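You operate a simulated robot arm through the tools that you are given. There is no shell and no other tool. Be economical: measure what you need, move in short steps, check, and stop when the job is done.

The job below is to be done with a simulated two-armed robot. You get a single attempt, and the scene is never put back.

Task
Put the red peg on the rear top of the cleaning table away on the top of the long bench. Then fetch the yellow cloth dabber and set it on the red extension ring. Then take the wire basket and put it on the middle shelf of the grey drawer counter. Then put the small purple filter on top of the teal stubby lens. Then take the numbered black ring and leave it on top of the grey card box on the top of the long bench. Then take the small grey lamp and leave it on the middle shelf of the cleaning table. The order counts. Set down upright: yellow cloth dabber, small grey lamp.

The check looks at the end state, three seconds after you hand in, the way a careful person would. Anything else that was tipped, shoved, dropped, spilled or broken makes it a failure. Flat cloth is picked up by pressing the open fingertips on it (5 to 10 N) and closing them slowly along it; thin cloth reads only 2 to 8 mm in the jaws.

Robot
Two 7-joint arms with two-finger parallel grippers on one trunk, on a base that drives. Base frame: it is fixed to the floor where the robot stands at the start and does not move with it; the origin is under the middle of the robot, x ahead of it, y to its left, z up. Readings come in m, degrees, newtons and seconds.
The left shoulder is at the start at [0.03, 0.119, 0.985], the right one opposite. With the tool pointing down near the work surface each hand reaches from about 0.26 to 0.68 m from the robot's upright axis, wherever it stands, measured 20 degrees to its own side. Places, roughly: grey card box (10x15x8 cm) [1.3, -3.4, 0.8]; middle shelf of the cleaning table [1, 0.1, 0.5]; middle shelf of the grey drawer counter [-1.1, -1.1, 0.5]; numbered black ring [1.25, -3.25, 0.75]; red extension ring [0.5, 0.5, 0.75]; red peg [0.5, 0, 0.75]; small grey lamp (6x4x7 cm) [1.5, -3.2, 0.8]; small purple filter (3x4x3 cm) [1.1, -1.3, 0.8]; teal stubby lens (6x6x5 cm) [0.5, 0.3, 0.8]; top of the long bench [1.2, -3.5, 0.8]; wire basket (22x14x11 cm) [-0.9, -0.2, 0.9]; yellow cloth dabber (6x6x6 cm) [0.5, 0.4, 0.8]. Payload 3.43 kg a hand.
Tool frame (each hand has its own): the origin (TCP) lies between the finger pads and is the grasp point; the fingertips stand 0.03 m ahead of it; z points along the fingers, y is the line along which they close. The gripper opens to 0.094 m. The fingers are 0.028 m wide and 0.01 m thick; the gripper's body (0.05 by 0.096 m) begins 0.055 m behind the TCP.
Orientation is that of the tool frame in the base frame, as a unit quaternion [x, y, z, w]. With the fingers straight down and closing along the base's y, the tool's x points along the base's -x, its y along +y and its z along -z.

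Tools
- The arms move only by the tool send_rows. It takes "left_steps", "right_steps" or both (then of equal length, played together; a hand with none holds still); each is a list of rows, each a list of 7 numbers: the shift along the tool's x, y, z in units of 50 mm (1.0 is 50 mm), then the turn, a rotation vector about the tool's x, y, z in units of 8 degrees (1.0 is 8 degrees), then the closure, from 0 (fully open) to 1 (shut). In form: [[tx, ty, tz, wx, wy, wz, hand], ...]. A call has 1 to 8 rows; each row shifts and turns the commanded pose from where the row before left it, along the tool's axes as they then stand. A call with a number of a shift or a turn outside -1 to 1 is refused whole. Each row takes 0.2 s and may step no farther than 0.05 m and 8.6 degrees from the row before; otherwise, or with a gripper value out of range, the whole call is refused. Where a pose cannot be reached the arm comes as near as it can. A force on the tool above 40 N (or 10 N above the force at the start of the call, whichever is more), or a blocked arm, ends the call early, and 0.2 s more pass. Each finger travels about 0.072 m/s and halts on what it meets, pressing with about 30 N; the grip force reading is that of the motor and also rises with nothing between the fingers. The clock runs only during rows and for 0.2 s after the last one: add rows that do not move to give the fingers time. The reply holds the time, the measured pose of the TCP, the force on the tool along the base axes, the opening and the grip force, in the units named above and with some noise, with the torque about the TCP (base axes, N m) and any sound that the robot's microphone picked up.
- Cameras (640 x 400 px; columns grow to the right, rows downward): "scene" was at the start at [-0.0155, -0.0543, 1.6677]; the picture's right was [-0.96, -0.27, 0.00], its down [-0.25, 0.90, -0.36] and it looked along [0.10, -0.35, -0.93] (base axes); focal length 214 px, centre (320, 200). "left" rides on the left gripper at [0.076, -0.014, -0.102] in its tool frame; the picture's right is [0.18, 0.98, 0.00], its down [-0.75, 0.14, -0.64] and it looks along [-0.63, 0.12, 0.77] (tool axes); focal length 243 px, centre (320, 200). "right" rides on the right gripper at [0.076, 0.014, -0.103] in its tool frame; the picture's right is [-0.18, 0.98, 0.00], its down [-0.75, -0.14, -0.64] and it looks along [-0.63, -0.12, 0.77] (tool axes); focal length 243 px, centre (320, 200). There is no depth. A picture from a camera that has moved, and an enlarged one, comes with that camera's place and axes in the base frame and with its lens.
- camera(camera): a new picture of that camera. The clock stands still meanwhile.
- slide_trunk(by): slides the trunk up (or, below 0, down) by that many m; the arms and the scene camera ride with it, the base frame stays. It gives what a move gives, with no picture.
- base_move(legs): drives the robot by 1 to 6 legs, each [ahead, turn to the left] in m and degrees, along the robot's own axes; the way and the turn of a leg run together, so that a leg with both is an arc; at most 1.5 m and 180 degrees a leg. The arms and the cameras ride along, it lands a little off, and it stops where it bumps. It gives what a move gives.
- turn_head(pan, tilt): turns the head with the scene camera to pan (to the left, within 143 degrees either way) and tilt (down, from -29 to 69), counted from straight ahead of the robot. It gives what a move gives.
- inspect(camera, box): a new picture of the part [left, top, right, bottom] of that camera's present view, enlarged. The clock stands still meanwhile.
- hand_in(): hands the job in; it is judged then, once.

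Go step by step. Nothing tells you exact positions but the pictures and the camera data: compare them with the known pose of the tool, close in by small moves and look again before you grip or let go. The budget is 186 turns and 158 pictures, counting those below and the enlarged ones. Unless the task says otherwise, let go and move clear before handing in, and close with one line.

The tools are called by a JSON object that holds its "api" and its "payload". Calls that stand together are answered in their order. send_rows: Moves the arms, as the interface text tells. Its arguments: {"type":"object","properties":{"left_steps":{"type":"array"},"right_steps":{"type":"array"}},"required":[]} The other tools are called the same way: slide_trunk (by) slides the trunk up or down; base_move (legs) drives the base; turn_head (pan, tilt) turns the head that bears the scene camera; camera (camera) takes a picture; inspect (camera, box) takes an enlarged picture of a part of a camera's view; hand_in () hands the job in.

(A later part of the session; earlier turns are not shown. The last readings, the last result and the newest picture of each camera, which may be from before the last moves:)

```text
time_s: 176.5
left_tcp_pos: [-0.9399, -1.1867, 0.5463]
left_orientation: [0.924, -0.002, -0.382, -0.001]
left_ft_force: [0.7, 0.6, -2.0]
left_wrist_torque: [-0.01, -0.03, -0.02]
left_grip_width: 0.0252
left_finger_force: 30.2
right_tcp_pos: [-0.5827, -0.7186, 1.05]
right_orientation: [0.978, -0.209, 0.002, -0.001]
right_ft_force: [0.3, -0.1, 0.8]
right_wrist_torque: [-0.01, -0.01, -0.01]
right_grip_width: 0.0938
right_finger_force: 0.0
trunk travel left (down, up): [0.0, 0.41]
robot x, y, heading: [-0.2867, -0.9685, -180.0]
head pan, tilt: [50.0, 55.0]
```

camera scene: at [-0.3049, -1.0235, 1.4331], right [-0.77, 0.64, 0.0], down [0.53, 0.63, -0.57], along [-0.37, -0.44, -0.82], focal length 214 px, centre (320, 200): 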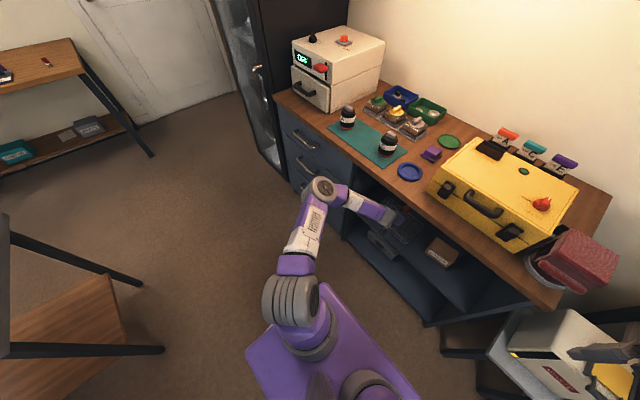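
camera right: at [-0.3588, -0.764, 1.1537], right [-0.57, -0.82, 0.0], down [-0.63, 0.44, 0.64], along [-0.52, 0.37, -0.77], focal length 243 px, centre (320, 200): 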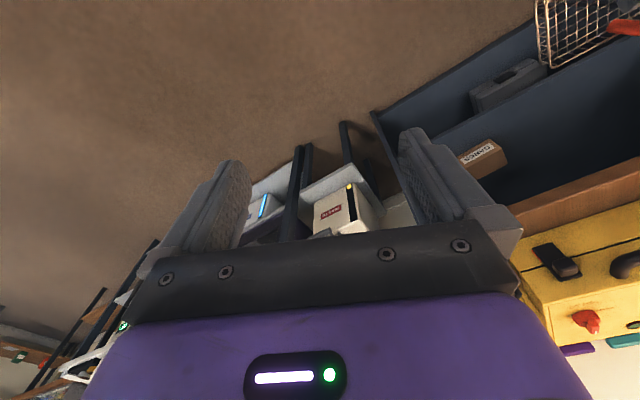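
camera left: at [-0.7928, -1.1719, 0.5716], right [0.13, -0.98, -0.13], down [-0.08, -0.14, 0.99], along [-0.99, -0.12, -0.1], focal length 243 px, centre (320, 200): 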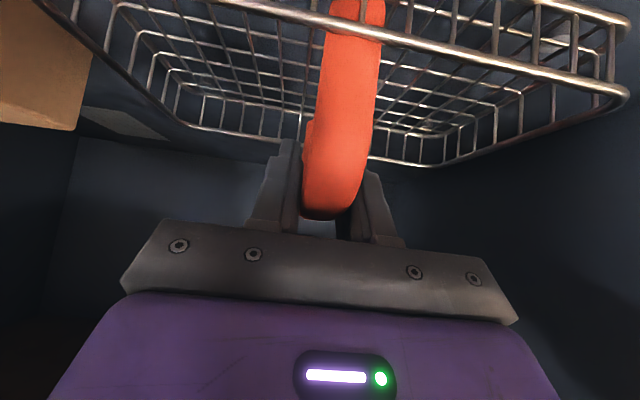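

{"api": "send_rows", "payload": {"left_steps": [[0.05, 0, 0.05, 0, 0, 0, 1], [0.05, 0, 0.05, 0, 0, 0, 1], [0.05, 0, 0.05, 0, 0, 0, 1], [0, 0, 0, 0, 0, 0, 1]]}}

```text
time_s: 177.5
left_tcp_pos: [-0.9403, -1.1866, 0.5384]
left_orientation: [0.923, -0.002, -0.384, 0.0]
left_ft_force: [4.6, -0.7, 11.4]
left_wrist_torque: [0.0, 0.74, -0.01]
left_grip_width: 0.0248
left_finger_force: 29.6
right_tcp_pos: [-0.5816, -0.7174, 1.0509]
right_orientation: [0.978, -0.209, 0.002, 0.0]
right_ft_force: [0.3, 1.1, -0.3]
right_wrist_torque: [-0.02, 0.0, 0.02]
right_grip_width: 0.0941
right_finger_force: 0.1
trunk travel left (down, up): [0.0, 0.41]
robot x, y, heading: [-0.2881, -0.9697, -179.9]
head pan, tilt: [50.0, 55.0]
```

Contact at 13 N (rear edge first, slight pitch). Check position before release.

{"api": "inspect", "payload": {"camera": "scene", "box": [360, 190, 456, 250]}}

```text
6.67 times, centred on (408, 220) of scene
camera zoom: at [-0.303, -1.023, 1.4333], right [-0.77, 0.64, 0.0], down [0.53, 0.63, -0.57], along [-0.37, -0.44, -0.82], focal length 1430 px, centre (-267, 67)
```

zoom: 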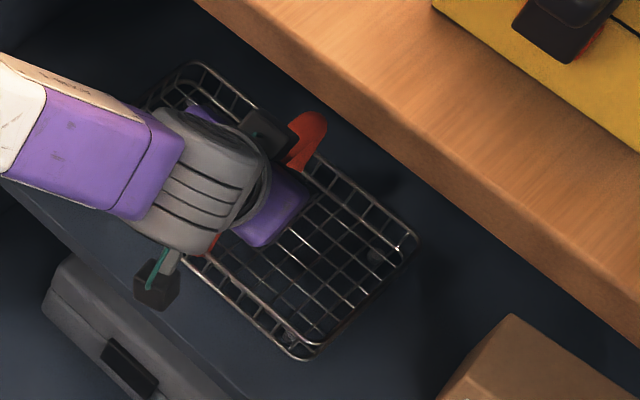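

The basket sits well inside the shelf edge. Release, back the hand out along its own axis.

{"api": "send_rows", "payload": {"left_steps": [[-0.03, 0, -0.03, 0, 0, 0, 1], [0, 0, 0, 0, 0, 0, 0.7], [0, 0, 0, 0, 0, 0, 0.4], [0, 0, 0, 0, 0, 0, 0.1], [0, 0, 0, 0, 0, 0, 0], [0, 0, -0.4, 0, 0, 0, 0], [0, 0, -0.8, 0, 0, 0, 0], [0, 0, -0.9, 0, 0, 0, 0]]}}

{"api": "camera", "payload": {"camera": "left"}}

{"api": "inspect", "payload": {"camera": "scene", "box": [360, 190, 456, 250]}}

```text
time_s: 179.3
left_tcp_pos: [-0.8641, -1.1841, 0.614]
left_orientation: [0.924, -0.002, -0.382, 0.0]
left_ft_force: [-0.9, -1.1, -0.1]
left_wrist_torque: [-0.02, 0.02, 0.01]
left_grip_width: 0.0942
left_finger_force: 0.0
right_tcp_pos: [-0.5821, -0.7175, 1.0513]
right_orientation: [0.978, -0.21, 0.002, -0.001]
right_ft_force: [0.4, 0.6, 0.7]
right_wrist_torque: [0.02, -0.04, 0.01]
right_grip_width: 0.094
right_finger_force: 0.1
trunk travel left (down, up): [0.0, 0.41]
robot x, y, heading: [-0.2893, -0.9665, -180.1]
head pan, tilt: [50.0, 55.0]
```

```text
77 pictures are left
camera left: at [-0.7389, -1.1701, 0.6311], right [0.13, -0.98, -0.13], down [-0.08, -0.14, 0.99], along [-0.99, -0.12, -0.1], focal length 243 px, centre (320, 200)
```

left: 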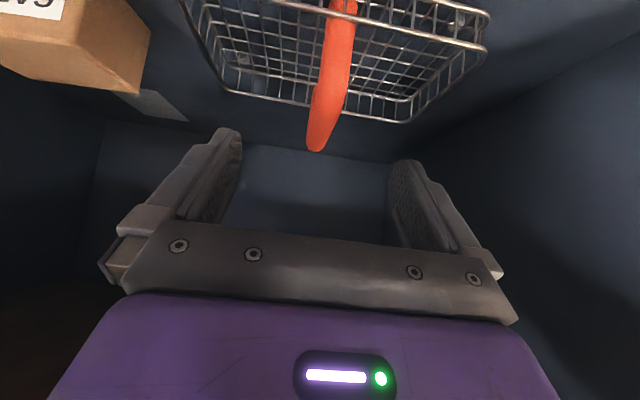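

```text
6.67 times, centred on (408, 220) of scene
camera zoom: at [-0.3043, -1.0234, 1.4332], right [-0.77, 0.64, 0.0], down [0.53, 0.63, -0.57], along [-0.37, -0.44, -0.82], focal length 1430 px, centre (-267, 67)
```

zoom: 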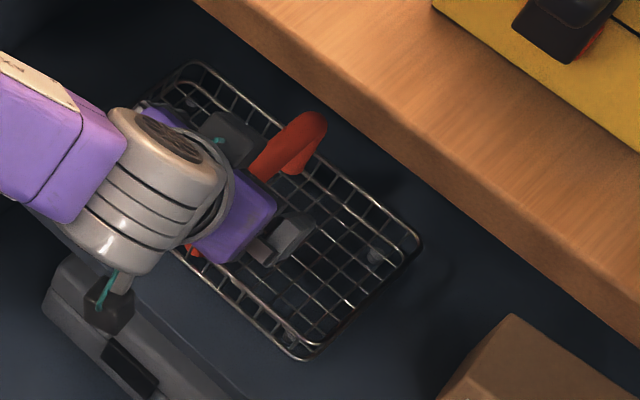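

The basket rests on the shelf. Back out straight, raise the trunk and return the hand to vertical.

{"api": "base_move", "payload": {"legs": [[-0.3, 0]]}}

{"api": "slide_trunk", "payload": {"by": 0.25}}

{"api": "send_rows", "payload": {"left_steps": [[-0.3, 0, -0.7, 0, 0.94, 0, 0], [-0.3, 0, -0.7, 0, 0.94, 0, 0], [-0.2, 0, -0.7, 0, 0.94, 0, 0], [-0.1, 0, -0.7, 0, 0.94, 0, 0], [0, 0, -0.7, 0, 0.94, 0, 0], [0, 0, -0.7, 0, 0.93, 0, 0]], "right_steps": [[0, 0, 0, 0, 0, -0.5, 0], [0, 0, 0, 0, 0, -0.5, 0], [0, 0, 0, 0, 0, -0.5, 0], [0, 0, 0, 0, 0, -0.5, 0], [0, 0, 0, 0, 0, -0.5, 0], [0, 0, 0, 0, 0, -0.5, 0]]}}

{"api": "turn_head", "payload": {"pan": 130, "tilt": 35}}

{"api": "camera", "payload": {"camera": "scene"}}

```text
time_s: 181.3
left_tcp_pos: [-0.5704, -1.1817, 0.612]
left_orientation: [0.924, -0.005, -0.382, -0.001]
left_ft_force: [-0.5, 0.0, -1.6]
left_wrist_torque: [-0.02, 0.01, -0.01]
left_grip_width: 0.0938
left_finger_force: 0.1
right_tcp_pos: [-0.2837, -0.7179, 1.0511]
right_orientation: [0.977, -0.212, 0.001, -0.001]
right_ft_force: [0.8, -0.1, 1.2]
right_wrist_torque: [0.02, 0.02, 0.0]
right_grip_width: 0.094
right_finger_force: 0.0
trunk travel left (down, up): [0.0, 0.41]
robot x, y, heading: [0.0094, -0.9687, 179.6]
head pan, tilt: [50.0, 55.0]
```

```text
time_s: 183.9
left_tcp_pos: [-0.5706, -1.182, 0.8618]
left_orientation: [0.924, -0.005, -0.383, -0.001]
left_ft_force: [-0.1, -0.1, -0.9]
left_wrist_torque: [-0.01, 0.01, 0.01]
left_grip_width: 0.094
left_finger_force: 0.0
right_tcp_pos: [-0.2839, -0.7153, 1.3002]
right_orientation: [0.977, -0.212, 0.003, -0.001]
right_ft_force: [-0.3, -0.1, -0.2]
right_wrist_torque: [0.0, 0.04, 0.02]
right_grip_width: 0.0939
right_finger_force: 0.2
trunk travel left (down, up): [-0.25, 0.16]
robot x, y, heading: [0.0058, -0.9677, 180.0]
head pan, tilt: [50.0, 55.0]
```

```text
time_s: 185.3
left_tcp_pos: [-0.5168, -1.1813, 1.0727]
left_orientation: [1.0, -0.005, 0.003, 0.001]
left_ft_force: [0.5, -0.6, 0.5]
left_wrist_torque: [0.03, 0.0, 0.0]
left_grip_width: 0.0941
left_finger_force: 0.0
right_tcp_pos: [-0.2855, -0.7173, 1.301]
right_orientation: [1.0, -0.003, 0.002, 0.0]
right_ft_force: [-0.3, -0.2, -0.1]
right_wrist_torque: [-0.02, -0.01, -0.01]
right_grip_width: 0.0941
right_finger_force: 0.1
trunk travel left (down, up): [-0.25, 0.16]
robot x, y, heading: [0.0085, -0.9702, 179.5]
head pan, tilt: [50.0, 55.0]
```

```text
time_s: 186.8
left_tcp_pos: [-0.5168, -1.1799, 1.0725]
left_orientation: [1.0, -0.004, 0.001, 0.001]
left_ft_force: [-0.6, -0.5, 0.2]
left_wrist_torque: [0.01, 0.0, -0.01]
left_grip_width: 0.0938
left_finger_force: 0.1
right_tcp_pos: [-0.285, -0.7172, 1.3005]
right_orientation: [1.0, -0.004, 0.002, -0.002]
right_ft_force: [-0.3, 0.5, -0.2]
right_wrist_torque: [0.06, -0.03, 0.01]
right_grip_width: 0.094
right_finger_force: 0.1
trunk travel left (down, up): [-0.25, 0.16]
robot x, y, heading: [0.004, -0.9683, 179.5]
head pan, tilt: [130.0, 35.0]
```

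```text
75 pictures are left
camera scene: at [0.0943, -1.0369, 1.7114], right [-0.77, -0.64, 0.0], down [-0.37, 0.44, -0.82], along [0.52, -0.63, -0.57], focal length 214 px, centre (320, 200)
```

scene: 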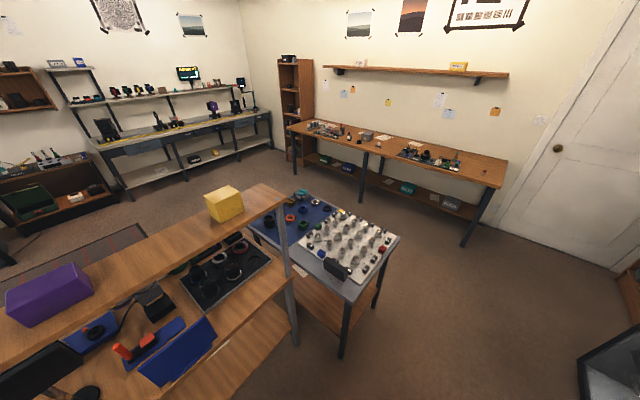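

{"api": "inspect", "payload": {"camera": "scene", "box": [160, 180, 416, 340]}}

```text
2.50 times, centred on (288, 260) of scene
camera zoom: at [0.0943, -1.0369, 1.7114], right [-0.77, -0.64, 0.0], down [-0.37, 0.44, -0.82], along [0.52, -0.63, -0.57], focal length 536 px, centre (400, 50)
```

zoom: 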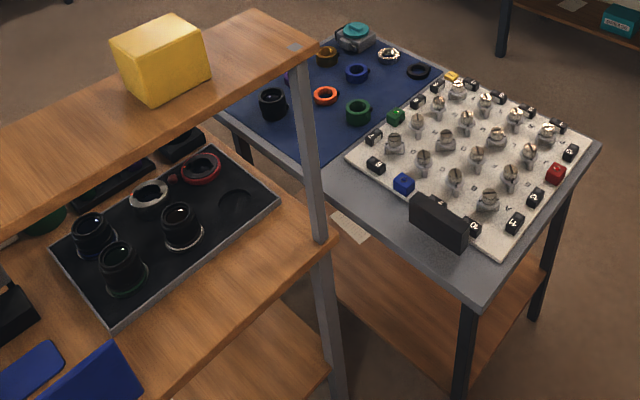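

The small purple filter should be on the shelf unit near (1.1, -1.31), best reached from behind (the +x side). I'll tuck the left hand and drive around past the bench side.

{"api": "send_rows", "payload": {"left_steps": [[0.9, 0, -0.3, 0, 0, 0, 0], [0.9, 0, -0.3, 0, 0, 0, 0], [0.9, 0, -0.3, 0, 0, 0, 0], [0.6, 0, -0.3, 0, 0, 0, 0]]}}

{"api": "base_move", "payload": {"legs": [[0, 87], [1.5, 0], [0, 94], [1.4, 0], [0.35, 0]]}}

{"api": "turn_head", "payload": {"pan": 90, "tilt": 35}}

{"api": "camera", "payload": {"camera": "scene"}}

```text
time_s: 187.8
left_tcp_pos: [-0.3497, -1.1805, 1.1337]
left_orientation: [1.0, -0.005, 0.001, 0.001]
left_ft_force: [-0.2, 0.3, 0.1]
left_wrist_torque: [-0.02, 0.0, 0.0]
left_grip_width: 0.094
left_finger_force: 0.1
right_tcp_pos: [-0.2846, -0.7168, 1.3018]
right_orientation: [1.0, -0.004, 0.001, 0.0]
right_ft_force: [0.5, -0.1, -0.8]
right_wrist_torque: [-0.02, 0.04, 0.01]
right_grip_width: 0.094
right_finger_force: 0.1
trunk travel left (down, up): [-0.25, 0.16]
robot x, y, heading: [0.0077, -0.9705, 179.5]
head pan, tilt: [130.0, 35.0]
```

```text
time_s: 211.6
left_tcp_pos: [2.0831, -2.29, 1.1336]
left_orientation: [0.009, 1.0, 0.001, -0.002]
left_ft_force: [-0.1, -0.2, -1.2]
left_wrist_torque: [-0.02, -0.03, -0.01]
left_grip_width: 0.094
left_finger_force: 0.1
right_tcp_pos: [2.0127, -2.7536, 1.3008]
right_orientation: [0.008, 1.0, -0.001, -0.001]
right_ft_force: [0.2, -0.8, 0.3]
right_wrist_torque: [-0.01, -0.02, -0.04]
right_grip_width: 0.0941
right_finger_force: 0.0
trunk travel left (down, up): [-0.25, 0.16]
robot x, y, heading: [1.7215, -2.4946, -1.0]
head pan, tilt: [130.0, 35.0]
```

```text
time_s: 212.7
left_tcp_pos: [2.0832, -2.2903, 1.1343]
left_orientation: [0.009, 1.0, 0.001, -0.002]
left_ft_force: [-1.0, -0.6, -0.1]
left_wrist_torque: [-0.02, 0.0, -0.01]
left_grip_width: 0.0939
left_finger_force: 0.1
right_tcp_pos: [2.0137, -2.7534, 1.3003]
right_orientation: [0.008, 1.0, -0.001, -0.002]
right_ft_force: [0.4, -0.2, -0.2]
right_wrist_torque: [0.0, -0.01, 0.02]
right_grip_width: 0.0942
right_finger_force: 0.1
trunk travel left (down, up): [-0.25, 0.16]
robot x, y, heading: [1.7203, -2.5032, -1.0]
head pan, tilt: [90.0, 35.0]
```

```text
73 pictures are left
camera scene: at [1.6923, -2.4123, 1.7114], right [1.0, -0.01, 0.0], down [-0.01, -0.57, -0.82], along [0.01, 0.82, -0.57], focal length 214 px, centre (320, 200)
```

scene: 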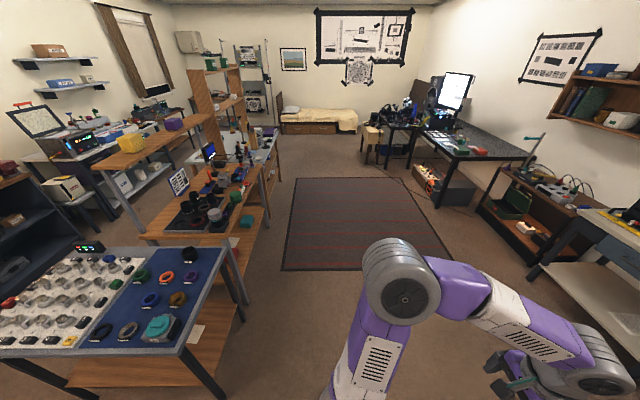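

{"api": "inspect", "payload": {"camera": "scene", "box": [140, 150, 300, 250]}}

```text
4.00 times, centred on (220, 200) of scene
camera zoom: at [1.6923, -2.4123, 1.7114], right [1.0, -0.01, 0.0], down [-0.01, -0.57, -0.82], along [0.01, 0.82, -0.57], focal length 858 px, centre (720, 200)
```

zoom: 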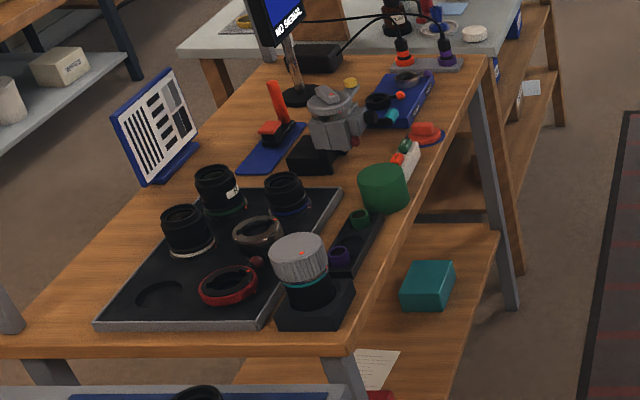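

The purple filter is at about (1.073, -1.29) on a strip near the rear edge (x≈1.17), next to a silver-topped lens. I'll drive up beside it and face -x for the left arm.

{"api": "base_move", "payload": {"legs": [[0, 91], [1.4, 0], [0, 90], [0.1, 0]]}}

{"api": "turn_head", "payload": {"pan": 15, "tilt": 55}}

{"api": "camera", "payload": {"camera": "scene"}}

{"api": "camera", "payload": {"camera": "left"}}

```text
time_s: 228.1
left_tcp_pos: [1.2777, -1.2884, 1.1337]
left_orientation: [1.0, -0.019, 0.001, 0.001]
left_ft_force: [0.9, 0.1, 0.7]
left_wrist_torque: [0.04, 0.0, 0.0]
left_grip_width: 0.0942
left_finger_force: 0.0
right_tcp_pos: [1.3565, -0.8253, 1.3009]
right_orientation: [1.0, -0.019, 0.002, 0.0]
right_ft_force: [-0.4, 0.1, 1.1]
right_wrist_torque: [-0.02, 0.0, -0.01]
right_grip_width: 0.094
right_finger_force: 0.1
trunk travel left (down, up): [-0.25, 0.16]
robot x, y, heading: [1.6404, -1.0858, 178.1]
head pan, tilt: [90.0, 35.0]
```

```text
time_s: 229.6
left_tcp_pos: [1.2769, -1.2882, 1.1339]
left_orientation: [1.0, -0.018, 0.001, 0.0]
left_ft_force: [0.7, 0.1, -0.5]
left_wrist_torque: [0.0, -0.02, 0.0]
left_grip_width: 0.0942
left_finger_force: 0.2
right_tcp_pos: [1.3576, -0.8258, 1.3005]
right_orientation: [1.0, -0.018, 0.002, 0.001]
right_ft_force: [0.0, -0.3, 0.5]
right_wrist_torque: [-0.01, -0.02, 0.01]
right_grip_width: 0.094
right_finger_force: 0.1
trunk travel left (down, up): [-0.25, 0.16]
robot x, y, heading: [1.6411, -1.0854, 178.4]
head pan, tilt: [15.0, 55.0]
```

```text
71 pictures are left
camera scene: at [1.6023, -1.1027, 1.6831], right [-0.23, 0.97, 0.0], down [0.8, 0.19, -0.57], along [-0.56, -0.13, -0.82], focal length 214 px, centre (320, 200)
```

scene: 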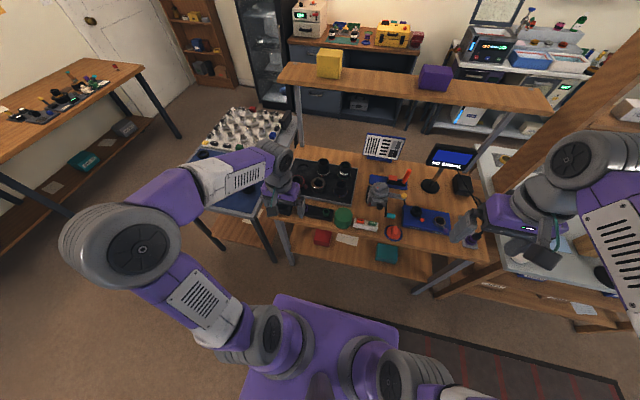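

```text
70 pictures are left
camera left: at [1.3535, -1.2766, 1.236], right [0.15, -0.99, 0.0], down [-0.76, -0.11, 0.64], along [-0.63, -0.1, -0.77], focal length 243 px, centre (320, 200)
```

left: 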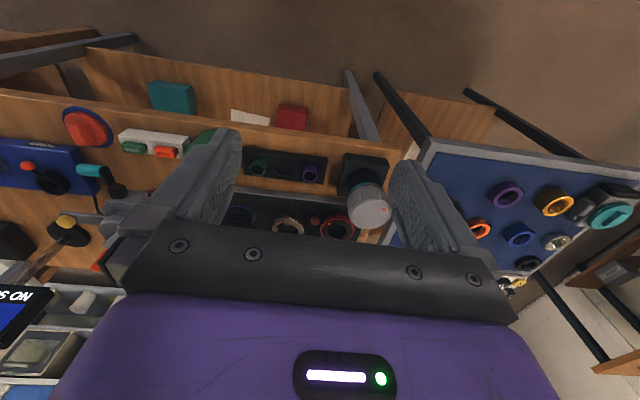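

{"api": "inspect", "payload": {"camera": "left", "box": [230, 130, 390, 230]}}

```text
4.00 times, centred on (310, 180) of left
camera zoom: at [1.3535, -1.2766, 1.236], right [0.15, -0.99, 0.0], down [-0.76, -0.11, 0.64], along [-0.63, -0.1, -0.77], focal length 970 px, centre (360, 280)
```

zoom: 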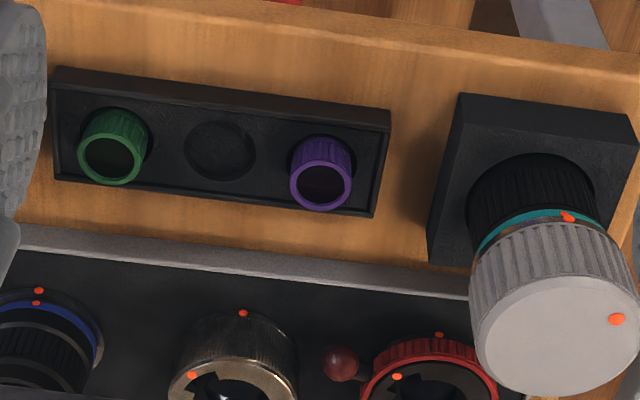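

The filter stands in a holder at (1.079, -1.301), top z≈0.83, with a tall lens just beside it on the -y side. I'll yaw the gripper -90° so the fingers close along x and the body stays clear of that lens.

{"api": "send_rows", "payload": {"left_steps": [[0, 0, 0, 0, 0, -0.95, 0.2], [0, 0, 0, 0, 0, -0.95, 0.3], [0, 0, 0, 0, 0, -0.95, 0.4], [0, 0, 0, 0, 0, -0.95, 0.45], [0, 0, 0, 0, 0, -0.95, 0.45], [0, 0, 0, 0, 0, -0.95, 0.45]]}}

{"api": "send_rows", "payload": {"left_steps": [[0, 0, 0, 0, 0, -0.95, 0.45], [0, 0, 0, 0, 0, -0.95, 0.45], [0, 0, 0, 0, 0, -0.95, 0.45], [0, 0, 0, 0, 0, -0.95, 0.45], [0, 0, 0, 0, 0, -0.95, 0.45], [0, 0, 0, 0, 0, -0.95, 0.45]]}}

```text
time_s: 231.0
left_tcp_pos: [1.2778, -1.2867, 1.1341]
left_orientation: [0.928, 0.373, 0.0, 0.002]
left_ft_force: [0.1, 0.5, -0.2]
left_wrist_torque: [0.0, -0.01, 0.01]
left_grip_width: 0.0519
left_finger_force: 0.1
right_tcp_pos: [1.3564, -0.825, 1.3013]
right_orientation: [1.0, -0.019, 0.002, 0.0]
right_ft_force: [0.0, -0.1, 0.8]
right_wrist_torque: [0.01, 0.01, -0.02]
right_grip_width: 0.0943
right_finger_force: 0.1
trunk travel left (down, up): [-0.25, 0.16]
robot x, y, heading: [1.6428, -1.0826, 178.2]
head pan, tilt: [15.0, 55.0]
```

```text
time_s: 232.4
left_tcp_pos: [1.2782, -1.2876, 1.1341]
left_orientation: [0.712, 0.702, 0.0, 0.001]
left_ft_force: [-0.5, -0.2, 0.0]
left_wrist_torque: [0.03, -0.01, -0.03]
left_grip_width: 0.0519
left_finger_force: 0.0
right_tcp_pos: [1.3562, -0.825, 1.3009]
right_orientation: [1.0, -0.019, 0.001, 0.0]
right_ft_force: [0.4, 0.3, -0.5]
right_wrist_torque: [0.0, 0.02, 0.0]
right_grip_width: 0.0936
right_finger_force: 0.1
trunk travel left (down, up): [-0.25, 0.16]
robot x, y, heading: [1.6412, -1.0852, 178.1]
head pan, tilt: [15.0, 55.0]
```

{"api": "send_rows", "payload": {"left_steps": [[-0.045, -0.665, 0.613, 0, 0, 0, 0.45], [-0.045, -0.665, 0.613, 0, 0, 0, 0.45], [-0.045, -0.665, 0.613, 0, 0, 0, 0.45], [-0.045, -0.665, 0.613, 0, 0, 0, 0.45], [-0.045, -0.665, 0.613, 0, 0, 0, 0.45], [-0.045, -0.665, 0.613, 0, 0, 0, 0.45]]}}

{"api": "camera", "payload": {"camera": "left"}}

```text
time_s: 233.8
left_tcp_pos: [1.0769, -1.2961, 0.9468]
left_orientation: [0.713, 0.701, 0.001, 0.002]
left_ft_force: [-0.6, -0.3, 0.0]
left_wrist_torque: [-0.01, -0.04, 0.0]
left_grip_width: 0.0517
left_finger_force: 0.0
right_tcp_pos: [1.3555, -0.8247, 1.3012]
right_orientation: [1.0, -0.018, 0.001, 0.0]
right_ft_force: [0.5, -0.5, -1.2]
right_wrist_torque: [-0.01, -0.01, 0.0]
right_grip_width: 0.094
right_finger_force: 0.1
trunk travel left (down, up): [-0.25, 0.16]
robot x, y, heading: [1.6423, -1.0865, 178.3]
head pan, tilt: [15.0, 55.0]
```

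```text
68 pictures are left
camera left: at [1.0623, -1.2202, 1.0482], right [0.99, 0.17, 0.0], down [0.13, -0.75, 0.64], along [0.11, -0.63, -0.76], focal length 243 px, centre (320, 200)
```

left: 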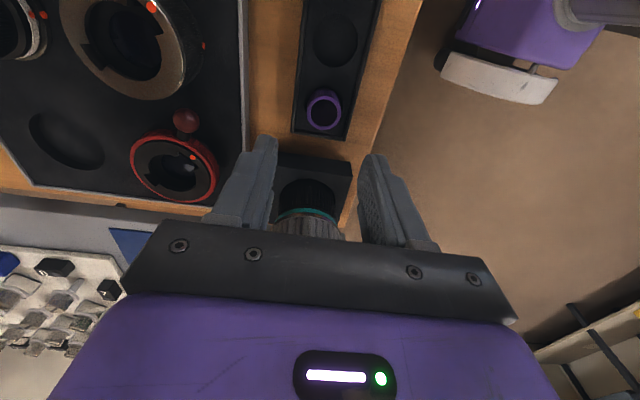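

Filter centred at (1.079, -1.299). Descend to grip its upper part.

{"api": "send_rows", "payload": {"left_steps": [[-0.06, 0.04, 0.7, 0, 0, 0, 0.45], [0, 0, 0.7, 0, 0, 0, 0.45], [0, 0, 0.4, 0, 0, 0, 0.45], [0, 0, 0.34, 0, 0, 0, 0.45]]}}

{"api": "camera", "payload": {"camera": "left"}}

```text
time_s: 234.8
left_tcp_pos: [1.0787, -1.2996, 0.848]
left_orientation: [0.712, 0.702, -0.004, -0.001]
left_ft_force: [1.3, -0.8, 28.2]
left_wrist_torque: [0.39, -0.84, -0.06]
left_grip_width: 0.0522
left_finger_force: 0.4
right_tcp_pos: [1.3599, -0.8246, 1.3023]
right_orientation: [1.0, -0.018, 0.0, 0.001]
right_ft_force: [0.2, 0.6, 0.1]
right_wrist_torque: [0.01, 0.01, -0.01]
right_grip_width: 0.0939
right_finger_force: 0.0
trunk travel left (down, up): [-0.25, 0.16]
robot x, y, heading: [1.6418, -1.0836, 178.1]
head pan, tilt: [15.0, 55.0]
```

```text
67 pictures are left
camera left: at [1.0672, -1.2241, 0.95], right [0.99, 0.17, -0.01], down [0.13, -0.75, 0.64], along [0.1, -0.64, -0.77], focal length 243 px, centre (320, 200)
```

left: 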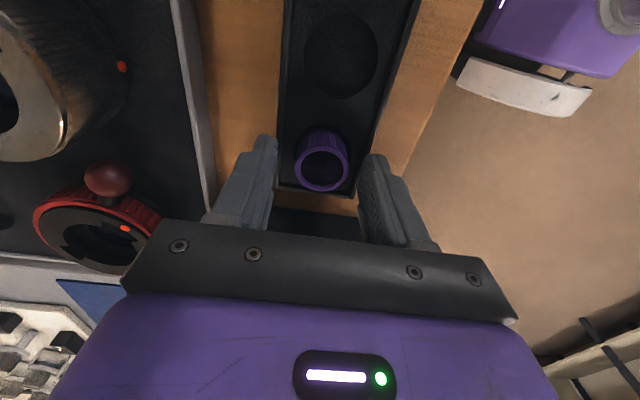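

A fingertip rests on the holder's rim (z≈0.817). I'll rise 3 mm and close on the filter's upper part.

{"api": "send_rows", "payload": {"left_steps": [[0, 0, -0.1, 0, 0, 0, 0.45], [0, 0, 0, 0, 0, 0, 0.6], [0, 0, 0, 0, 0, 0, 0.75], [0, 0, 0, 0, 0, 0, 0.9], [0, 0, 0, 0, 0, 0, 0.9]]}}

{"api": "camera", "payload": {"camera": "left"}}

```text
time_s: 236.0
left_tcp_pos: [1.0804, -1.301, 0.8483]
left_orientation: [0.712, 0.702, 0.001, 0.001]
left_ft_force: [-4.7, 0.5, 7.4]
left_wrist_torque: [0.1, 0.16, 0.03]
left_grip_width: 0.0281
left_finger_force: 29.9
right_tcp_pos: [1.3568, -0.826, 1.2996]
right_orientation: [1.0, -0.019, 0.002, 0.0]
right_ft_force: [-0.2, 0.3, -0.5]
right_wrist_torque: [0.01, 0.03, -0.01]
right_grip_width: 0.0941
right_finger_force: 0.0
trunk travel left (down, up): [-0.25, 0.16]
robot x, y, heading: [1.6399, -1.0846, 178.2]
head pan, tilt: [15.0, 55.0]
```

```text
66 pictures are left
camera left: at [1.0667, -1.2249, 0.9496], right [0.99, 0.17, 0.0], down [0.13, -0.75, 0.64], along [0.11, -0.63, -0.76], focal length 243 px, centre (320, 200)
```

left: 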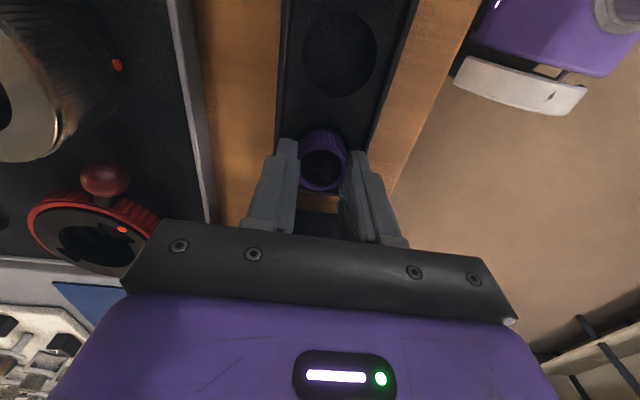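

Gripped (28 mm). Lift straight up.

{"api": "send_rows", "payload": {"left_steps": [[0, 0, -0.25, 0, 0, 0, 0.9], [0, 0, -0.4, 0, 0, 0, 0.9], [0, 0, -0.6, 0, 0, 0, 0.9], [0, 0, -0.9, 0, 0, 0, 0.9], [0, 0, -0.9, 0, 0, 0, 0.9], [0, 0, -0.9, 0, 0, 0, 0.9]]}}

{"api": "camera", "payload": {"camera": "left"}}

```text
time_s: 237.4
left_tcp_pos: [1.0812, -1.3001, 1.0498]
left_orientation: [0.713, 0.702, 0.001, 0.001]
left_ft_force: [0.2, 0.9, -0.1]
left_wrist_torque: [0.0, -0.02, -0.03]
left_grip_width: 0.0282
left_finger_force: 30.1
right_tcp_pos: [1.3584, -0.8252, 1.3011]
right_orientation: [1.0, -0.019, 0.002, 0.0]
right_ft_force: [-0.4, 0.2, 0.3]
right_wrist_torque: [0.01, 0.01, 0.03]
right_grip_width: 0.094
right_finger_force: 0.0
trunk travel left (down, up): [-0.25, 0.16]
robot x, y, heading: [1.6411, -1.0896, 178.1]
head pan, tilt: [15.0, 55.0]
```

```text
65 pictures are left
camera left: at [1.0673, -1.2234, 1.1519], right [0.99, 0.17, 0.0], down [0.13, -0.75, 0.64], along [0.11, -0.63, -0.76], focal length 243 px, centre (320, 200)
```

left: 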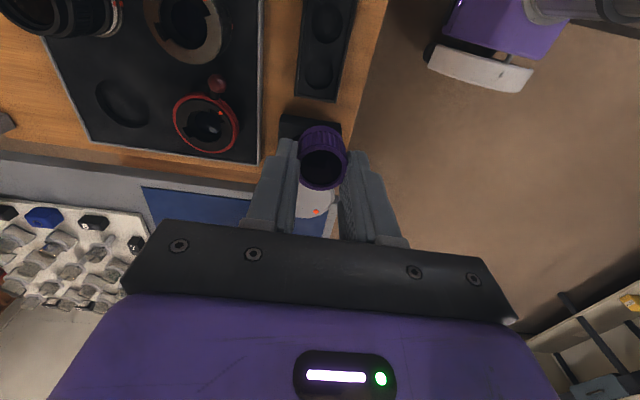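

Filter secured. Tuck the hand and drive back the way I came.

{"api": "send_rows", "payload": {"left_steps": [[0, 0.9, -0.3, 0, 0, 0, 0.9], [0, 0.9, -0.3, 0, 0, 0, 0.9], [0, 0.9, -0.3, 0, 0, 0, 0.9], [0, 0.9, -0.3, 0, 0, 0, 0.9]]}}

{"api": "base_move", "payload": {"legs": [[0, 92], [1.4, 0], [0, -90], [1.5, 0], [0.25, 0]]}}

```text
time_s: 238.4
left_tcp_pos: [1.2627, -1.3039, 1.1077]
left_orientation: [0.713, 0.702, 0.0, 0.0]
left_ft_force: [0.5, -0.5, 0.2]
left_wrist_torque: [-0.02, 0.0, -0.02]
left_grip_width: 0.028
left_finger_force: 30.7
right_tcp_pos: [1.359, -0.8266, 1.3012]
right_orientation: [1.0, -0.018, 0.0, -0.001]
right_ft_force: [1.0, 0.7, 0.3]
right_wrist_torque: [0.02, 0.03, 0.01]
right_grip_width: 0.0938
right_finger_force: 0.0
trunk travel left (down, up): [-0.25, 0.16]
robot x, y, heading: [1.6397, -1.0864, 178.0]
head pan, tilt: [15.0, 55.0]
```

```text
time_s: 261.7
left_tcp_pos: [-0.4802, -2.7832, 1.1071]
left_orientation: [0.687, 0.727, 0.001, 0.002]
left_ft_force: [-0.1, 0.4, -0.3]
left_wrist_torque: [0.0, 0.0, 0.02]
left_grip_width: 0.0281
left_finger_force: 30.2
right_tcp_pos: [-0.4189, -2.3013, 1.3004]
right_orientation: [1.0, 0.017, 0.002, 0.0]
right_ft_force: [-0.1, -0.1, -0.1]
right_wrist_torque: [0.01, -0.03, -0.04]
right_grip_width: 0.094
right_finger_force: 0.1
trunk travel left (down, up): [-0.25, 0.16]
robot x, y, heading: [-0.1145, -2.5407, -177.5]
head pan, tilt: [15.0, 55.0]
```

{"api": "base_move", "payload": {"legs": [[0, -92.5], [1.4, 0], [1.22, 0], [0, -90]]}}

{"api": "turn_head", "payload": {"pan": 15, "tilt": 55}}

{"api": "camera", "payload": {"camera": "scene"}}

```text
time_s: 282.2
left_tcp_pos: [0.3402, 0.3044, 1.108]
left_orientation: [0.708, -0.706, -0.001, 0.0]
left_ft_force: [0.4, -1.0, 0.0]
left_wrist_torque: [0.02, -0.01, 0.0]
left_grip_width: 0.028
left_finger_force: 29.8
right_tcp_pos: [0.251, -0.1733, 1.3013]
right_orientation: [0.01, 1.0, 0.0, -0.002]
right_ft_force: [-1.2, 0.8, 0.0]
right_wrist_torque: [-0.02, 0.01, 0.0]
right_grip_width: 0.0938
right_finger_force: 0.1
trunk travel left (down, up): [-0.25, 0.16]
robot x, y, heading: [-0.0384, 0.0788, -1.0]
head pan, tilt: [15.0, 55.0]
```

```text
time_s: 282.8
left_tcp_pos: [0.3398, 0.3052, 1.1085]
left_orientation: [0.708, -0.706, -0.001, -0.001]
left_ft_force: [0.2, 1.5, -1.1]
left_wrist_torque: [-0.02, -0.01, -0.01]
left_grip_width: 0.028
left_finger_force: 30.0
right_tcp_pos: [0.251, -0.173, 1.3012]
right_orientation: [0.01, 1.0, 0.0, -0.001]
right_ft_force: [0.5, -0.2, 0.1]
right_wrist_torque: [-0.06, 0.02, 0.02]
right_grip_width: 0.0939
right_finger_force: 0.1
trunk travel left (down, up): [-0.25, 0.16]
robot x, y, heading: [-0.0412, 0.0815, -0.7]
head pan, tilt: [15.0, 55.0]
```

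```text
64 pictures are left
camera scene: at [-0.0002, 0.0979, 1.6831], right [0.24, -0.97, 0.0], down [-0.79, -0.2, -0.57], along [0.56, 0.14, -0.82], focal length 214 px, centre (320, 200)
```

scene: 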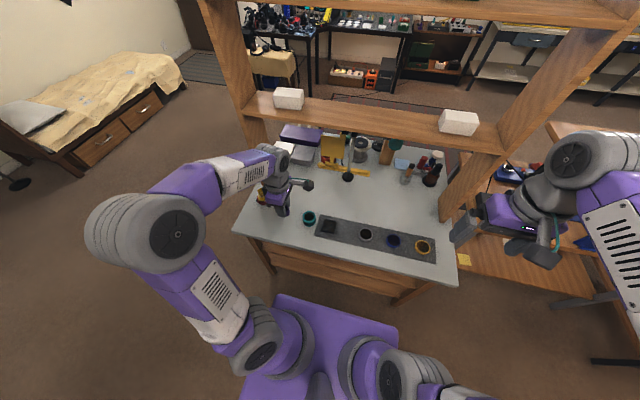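

Back at the table; the teal lens should be at about (0.482, 0.271) with its top near z 0.82. Look with the hand camera.

{"api": "send_rows", "payload": {"left_steps": [[0.3, -0.5, 0.5, 0, 0, 0, 0.9], [0.3, -0.5, 0.5, 0, 0, 0, 0.9], [0, -0.5, 0.5, 0, 0, 0, 0.9]]}}

{"api": "camera", "payload": {"camera": "left"}}

{"api": "inspect", "payload": {"camera": "scene", "box": [256, 180, 384, 260]}}

```text
time_s: 283.6
left_tcp_pos: [0.415, 0.2752, 1.0302]
left_orientation: [0.708, -0.706, -0.002, 0.001]
left_ft_force: [0.1, 0.2, 0.0]
left_wrist_torque: [0.01, 0.02, 0.03]
left_grip_width: 0.0283
left_finger_force: 30.5
right_tcp_pos: [0.2523, -0.1736, 1.3001]
right_orientation: [0.009, 1.0, -0.001, -0.002]
right_ft_force: [1.0, -1.1, -0.1]
right_wrist_torque: [-0.01, 0.02, 0.01]
right_grip_width: 0.0941
right_finger_force: 0.2
trunk travel left (down, up): [-0.25, 0.16]
robot x, y, heading: [-0.0382, 0.0798, -1.1]
head pan, tilt: [15.0, 55.0]
```

```text
63 pictures are left
camera left: at [0.4297, 0.1981, 1.1317], right [-0.98, -0.19, 0.0], down [-0.14, 0.75, 0.64], along [-0.12, 0.63, -0.77], focal length 243 px, centre (320, 200)
```

left: 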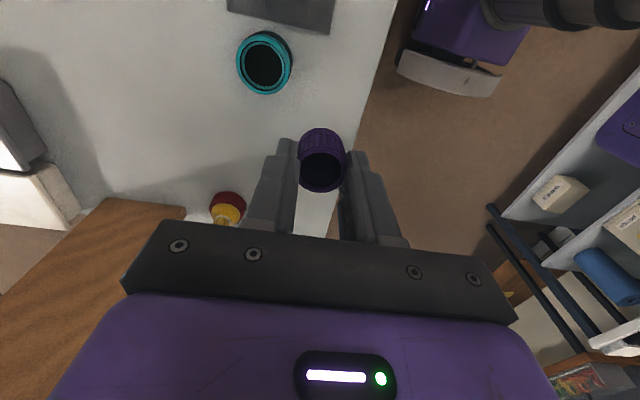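

```text
5.00 times, centred on (320, 220) of scene
camera zoom: at [0.0016, 0.098, 1.6831], right [0.24, -0.97, 0.0], down [-0.8, -0.2, -0.57], along [0.56, 0.14, -0.82], focal length 1072 px, centre (320, 100)
```

zoom: 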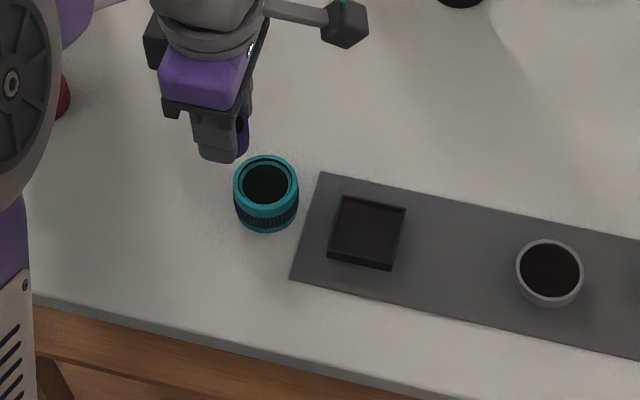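

Lens top centre is at about (0.483, 0.270). Move above it and look from both cameras.

{"api": "send_rows", "payload": {"left_steps": [[0.02, -0.45, 0.7, 0, 0, 0, 0.9], [0.02, -0.45, 0.7, 0, 0, 0, 0.9], [0.02, -0.45, 0.7, 0, 0, 0, 0.9]]}}

{"api": "camera", "payload": {"camera": "left"}}

{"api": "inspect", "payload": {"camera": "scene", "box": [256, 180, 384, 260]}}

```text
time_s: 284.4
left_tcp_pos: [0.4827, 0.2733, 0.926]
left_orientation: [0.708, -0.706, -0.002, 0.001]
left_ft_force: [-0.1, -0.4, 0.6]
left_wrist_torque: [-0.05, 0.0, -0.02]
left_grip_width: 0.0282
left_finger_force: 30.1
right_tcp_pos: [0.2519, -0.1736, 1.3009]
right_orientation: [0.01, 1.0, -0.001, -0.001]
right_ft_force: [0.2, -0.1, 0.2]
right_wrist_torque: [0.01, 0.03, -0.01]
right_grip_width: 0.0942
right_finger_force: 0.1
trunk travel left (down, up): [-0.25, 0.16]
robot x, y, heading: [-0.0401, 0.0783, -1.0]
head pan, tilt: [15.0, 55.0]
```

```text
61 pictures are left
camera left: at [0.4973, 0.1963, 1.0277], right [-0.98, -0.19, 0.0], down [-0.14, 0.75, 0.64], along [-0.12, 0.63, -0.77], focal length 243 px, centre (320, 200)
```

left: 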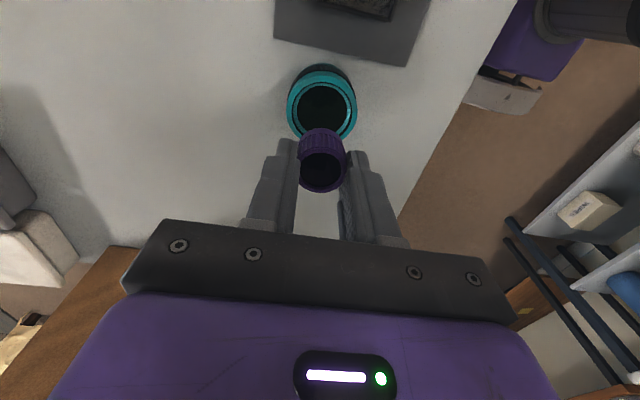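

```text
5.00 times, centred on (320, 220) of scene
camera zoom: at [0.0016, 0.098, 1.6831], right [0.24, -0.97, 0.0], down [-0.8, -0.2, -0.57], along [0.56, 0.14, -0.82], focal length 1072 px, centre (320, 100)
```

zoom: 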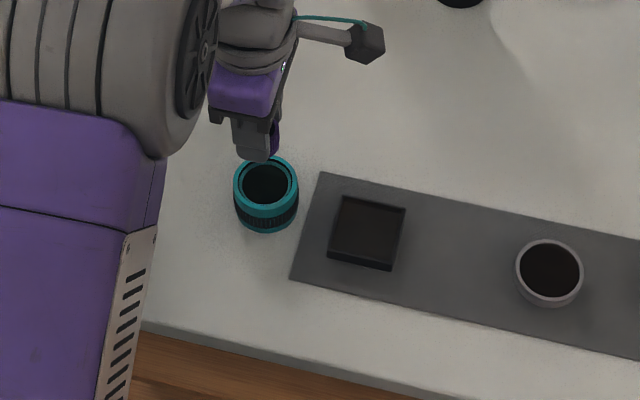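

Aligned within a few mm. Lower slowly with a tiny correction.

{"api": "send_rows", "payload": {"left_steps": [[0.05, 0, 0.25, 0, 0, 0, 0.9], [0, 0, 0.25, 0, 0, 0, 0.9], [0, 0, 0.2, 0, 0, 0, 0.9], [0, 0, 0.1, 0, 0, 0, 0.9], [0, 0, 0, 0, 0, 0, 0.9]]}}

{"api": "camera", "payload": {"camera": "left"}}

```text
time_s: 285.6
left_tcp_pos: [0.4819, 0.2714, 0.8869]
left_orientation: [0.707, -0.707, -0.002, 0.0]
left_ft_force: [0.3, 0.4, 0.3]
left_wrist_torque: [0.0, -0.02, 0.0]
left_grip_width: 0.0282
left_finger_force: 30.1
right_tcp_pos: [0.2511, -0.174, 1.3017]
right_orientation: [0.01, 1.0, 0.0, -0.002]
right_ft_force: [-0.2, -0.1, 0.1]
right_wrist_torque: [0.01, -0.04, 0.01]
right_grip_width: 0.0941
right_finger_force: 0.0
trunk travel left (down, up): [-0.25, 0.16]
robot x, y, heading: [-0.0412, 0.0799, -1.0]
head pan, tilt: [15.0, 55.0]
```

```text
59 pictures are left
camera left: at [0.4958, 0.1942, 0.9882], right [-0.98, -0.19, 0.0], down [-0.14, 0.75, 0.64], along [-0.12, 0.63, -0.77], focal length 243 px, centre (320, 200)
```

left: 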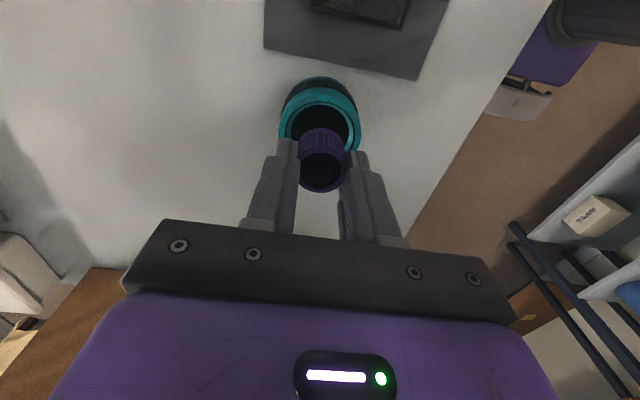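

{"api": "send_rows", "payload": {"left_steps": [[0.07, 0, 0.08, 0, 0, 0, 0.9], [0, 0, 0.08, 0, 0, 0, 0.9], [0, 0, 0.08, 0, 0, 0, 0.9], [0, 0, 0, 0, 0, 0, 0.9]]}}

{"api": "inspect", "payload": {"camera": "left", "box": [240, 60, 400, 220]}}

```text
time_s: 286.6
left_tcp_pos: [0.4818, 0.2682, 0.8743]
left_orientation: [0.708, -0.706, -0.002, 0.0]
left_ft_force: [0.2, -0.1, 0.1]
left_wrist_torque: [-0.01, -0.04, 0.05]
left_grip_width: 0.0281
left_finger_force: 30.5
right_tcp_pos: [0.2506, -0.1739, 1.3003]
right_orientation: [0.01, 1.0, 0.0, -0.003]
right_ft_force: [0.4, 1.1, 0.4]
right_wrist_torque: [0.01, -0.02, 0.0]
right_grip_width: 0.0936
right_finger_force: 0.0
trunk travel left (down, up): [-0.25, 0.16]
robot x, y, heading: [-0.0351, 0.0813, -0.8]
head pan, tilt: [15.0, 55.0]
```

```text
2.50 times, centred on (320, 140) of left
camera zoom: at [0.4964, 0.1904, 0.9765], right [-0.98, -0.19, 0.0], down [-0.14, 0.75, 0.64], along [-0.12, 0.63, -0.77], focal length 606 px, centre (320, 350)
```

zoom: 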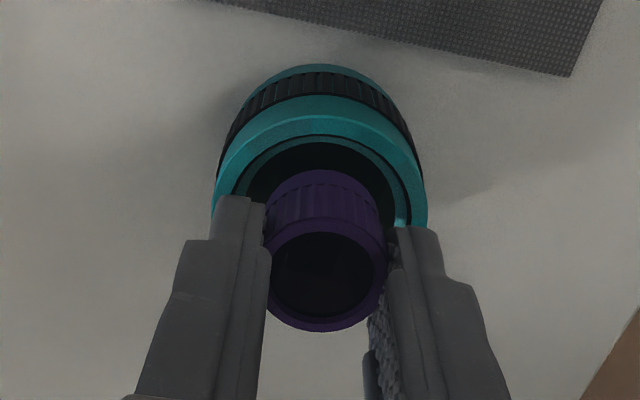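

{"api": "send_rows", "payload": {"left_steps": [[0, 0, 0.07, 0, 0, 0, 0.9], [0, 0, 0.07, 0, 0, 0, 0.9], [0, 0, 0, 0, 0, 0, 0.9]]}}

```text
time_s: 287.4
left_tcp_pos: [0.4825, 0.2681, 0.8673]
left_orientation: [0.708, -0.706, -0.002, 0.0]
left_ft_force: [-0.5, -0.1, 0.0]
left_wrist_torque: [-0.03, 0.03, 0.03]
left_grip_width: 0.0282
left_finger_force: 30.1
right_tcp_pos: [0.2514, -0.1741, 1.3016]
right_orientation: [0.009, 1.0, -0.001, -0.002]
right_ft_force: [-0.1, 0.1, -0.6]
right_wrist_torque: [-0.01, -0.01, 0.0]
right_grip_width: 0.0939
right_finger_force: 0.0
trunk travel left (down, up): [-0.25, 0.16]
robot x, y, heading: [-0.039, 0.08, -0.9]
head pan, tilt: [15.0, 55.0]
```

{"api": "send_rows", "payload": {"left_steps": [[0, 0, 0.07, 0, 0, 0, 0.9], [0, 0, 0.07, 0, 0, 0, 0.9], [0, 0, 0, 0, 0, 0, 0.9]]}}

{"api": "inspect", "payload": {"camera": "left", "box": [240, 60, 400, 220]}}

```text
time_s: 288.2
left_tcp_pos: [0.4814, 0.2667, 0.8636]
left_orientation: [0.708, -0.707, 0.001, -0.002]
left_ft_force: [-1.2, 1.5, 25.4]
left_wrist_torque: [0.08, 0.04, 0.02]
left_grip_width: 0.0282
left_finger_force: 30.3
right_tcp_pos: [0.2486, -0.1751, 1.301]
right_orientation: [0.01, 1.0, 0.0, -0.001]
right_ft_force: [-0.6, -0.4, -0.8]
right_wrist_torque: [0.0, -0.03, -0.01]
right_grip_width: 0.0941
right_finger_force: 0.0
trunk travel left (down, up): [-0.25, 0.16]
robot x, y, heading: [-0.0398, 0.082, -0.8]
head pan, tilt: [15.0, 55.0]
```

```text
2.50 times, centred on (320, 140) of left
camera zoom: at [0.4954, 0.19, 0.9653], right [-0.98, -0.19, 0.0], down [-0.14, 0.75, 0.64], along [-0.12, 0.63, -0.77], focal length 606 px, centre (320, 350)
```

zoom: 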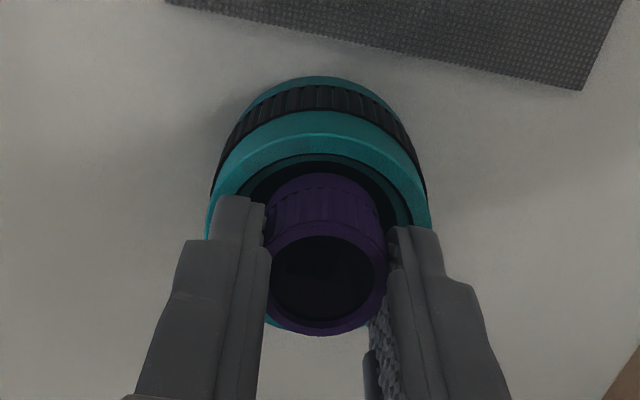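

Contact at 25 N, nearly no torque: it sits centrally on the lens. Ease, open gently, rise.

{"api": "send_rows", "payload": {"left_steps": [[0, 0, -0.03, 0, 0, 0, 0.9], [0, 0, 0, 0, 0, 0, 0.65], [0, 0, 0, 0, 0, 0, 0.55], [0, 0, 0, 0, 0, 0, 0.4], [0, 0, -0.3, 0, 0, 0, 0.4], [0, 0, -0.8, 0, 0, 0, 0.4], [0, 0, -0.9, 0, 0, 0, 0.4]]}}

{"api": "camera", "payload": {"camera": "left"}}

{"api": "inspect", "payload": {"camera": "scene", "box": [246, 165, 374, 245]}}

```text
time_s: 289.8
left_tcp_pos: [0.4806, 0.2649, 0.9642]
left_orientation: [0.708, -0.706, -0.002, 0.001]
left_ft_force: [0.2, -0.1, -1.1]
left_wrist_torque: [-0.03, -0.01, 0.0]
left_grip_width: 0.0564
left_finger_force: 0.0
right_tcp_pos: [0.2505, -0.1739, 1.3011]
right_orientation: [0.009, 1.0, 0.0, -0.001]
right_ft_force: [0.1, 0.5, 0.8]
right_wrist_torque: [-0.04, -0.04, 0.02]
right_grip_width: 0.0942
right_finger_force: 0.1
trunk travel left (down, up): [-0.25, 0.16]
robot x, y, heading: [-0.0397, 0.0793, -0.9]
head pan, tilt: [15.0, 55.0]
```

```text
56 pictures are left
camera left: at [0.4947, 0.1889, 1.0661], right [-0.98, -0.19, 0.0], down [-0.14, 0.75, 0.64], along [-0.12, 0.63, -0.77], focal length 243 px, centre (320, 200)
```

left: 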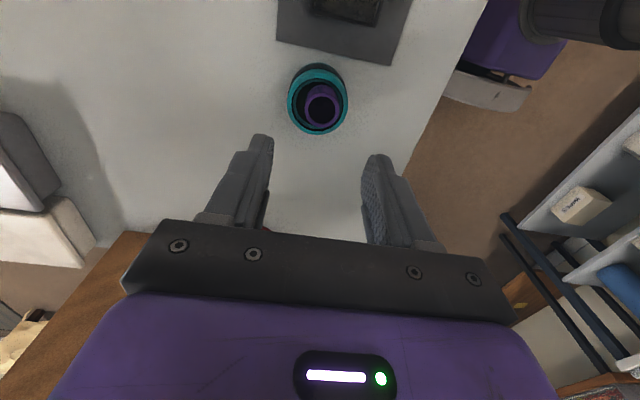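

```text
5.00 times, centred on (310, 205) of scene
camera zoom: at [-0.0012, 0.0978, 1.6832], right [0.24, -0.97, 0.0], down [-0.79, -0.2, -0.57], along [0.56, 0.14, -0.82], focal length 1072 px, centre (370, 175)
```

zoom: 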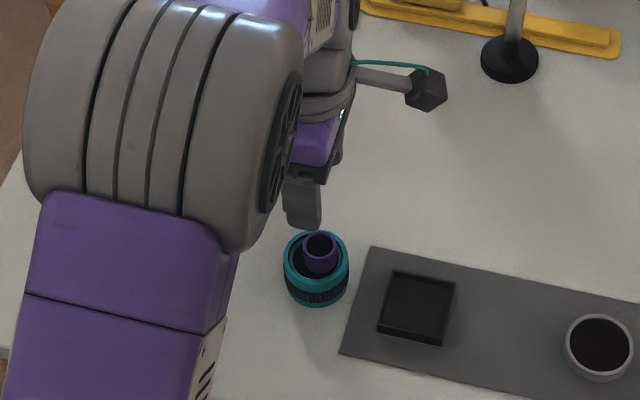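

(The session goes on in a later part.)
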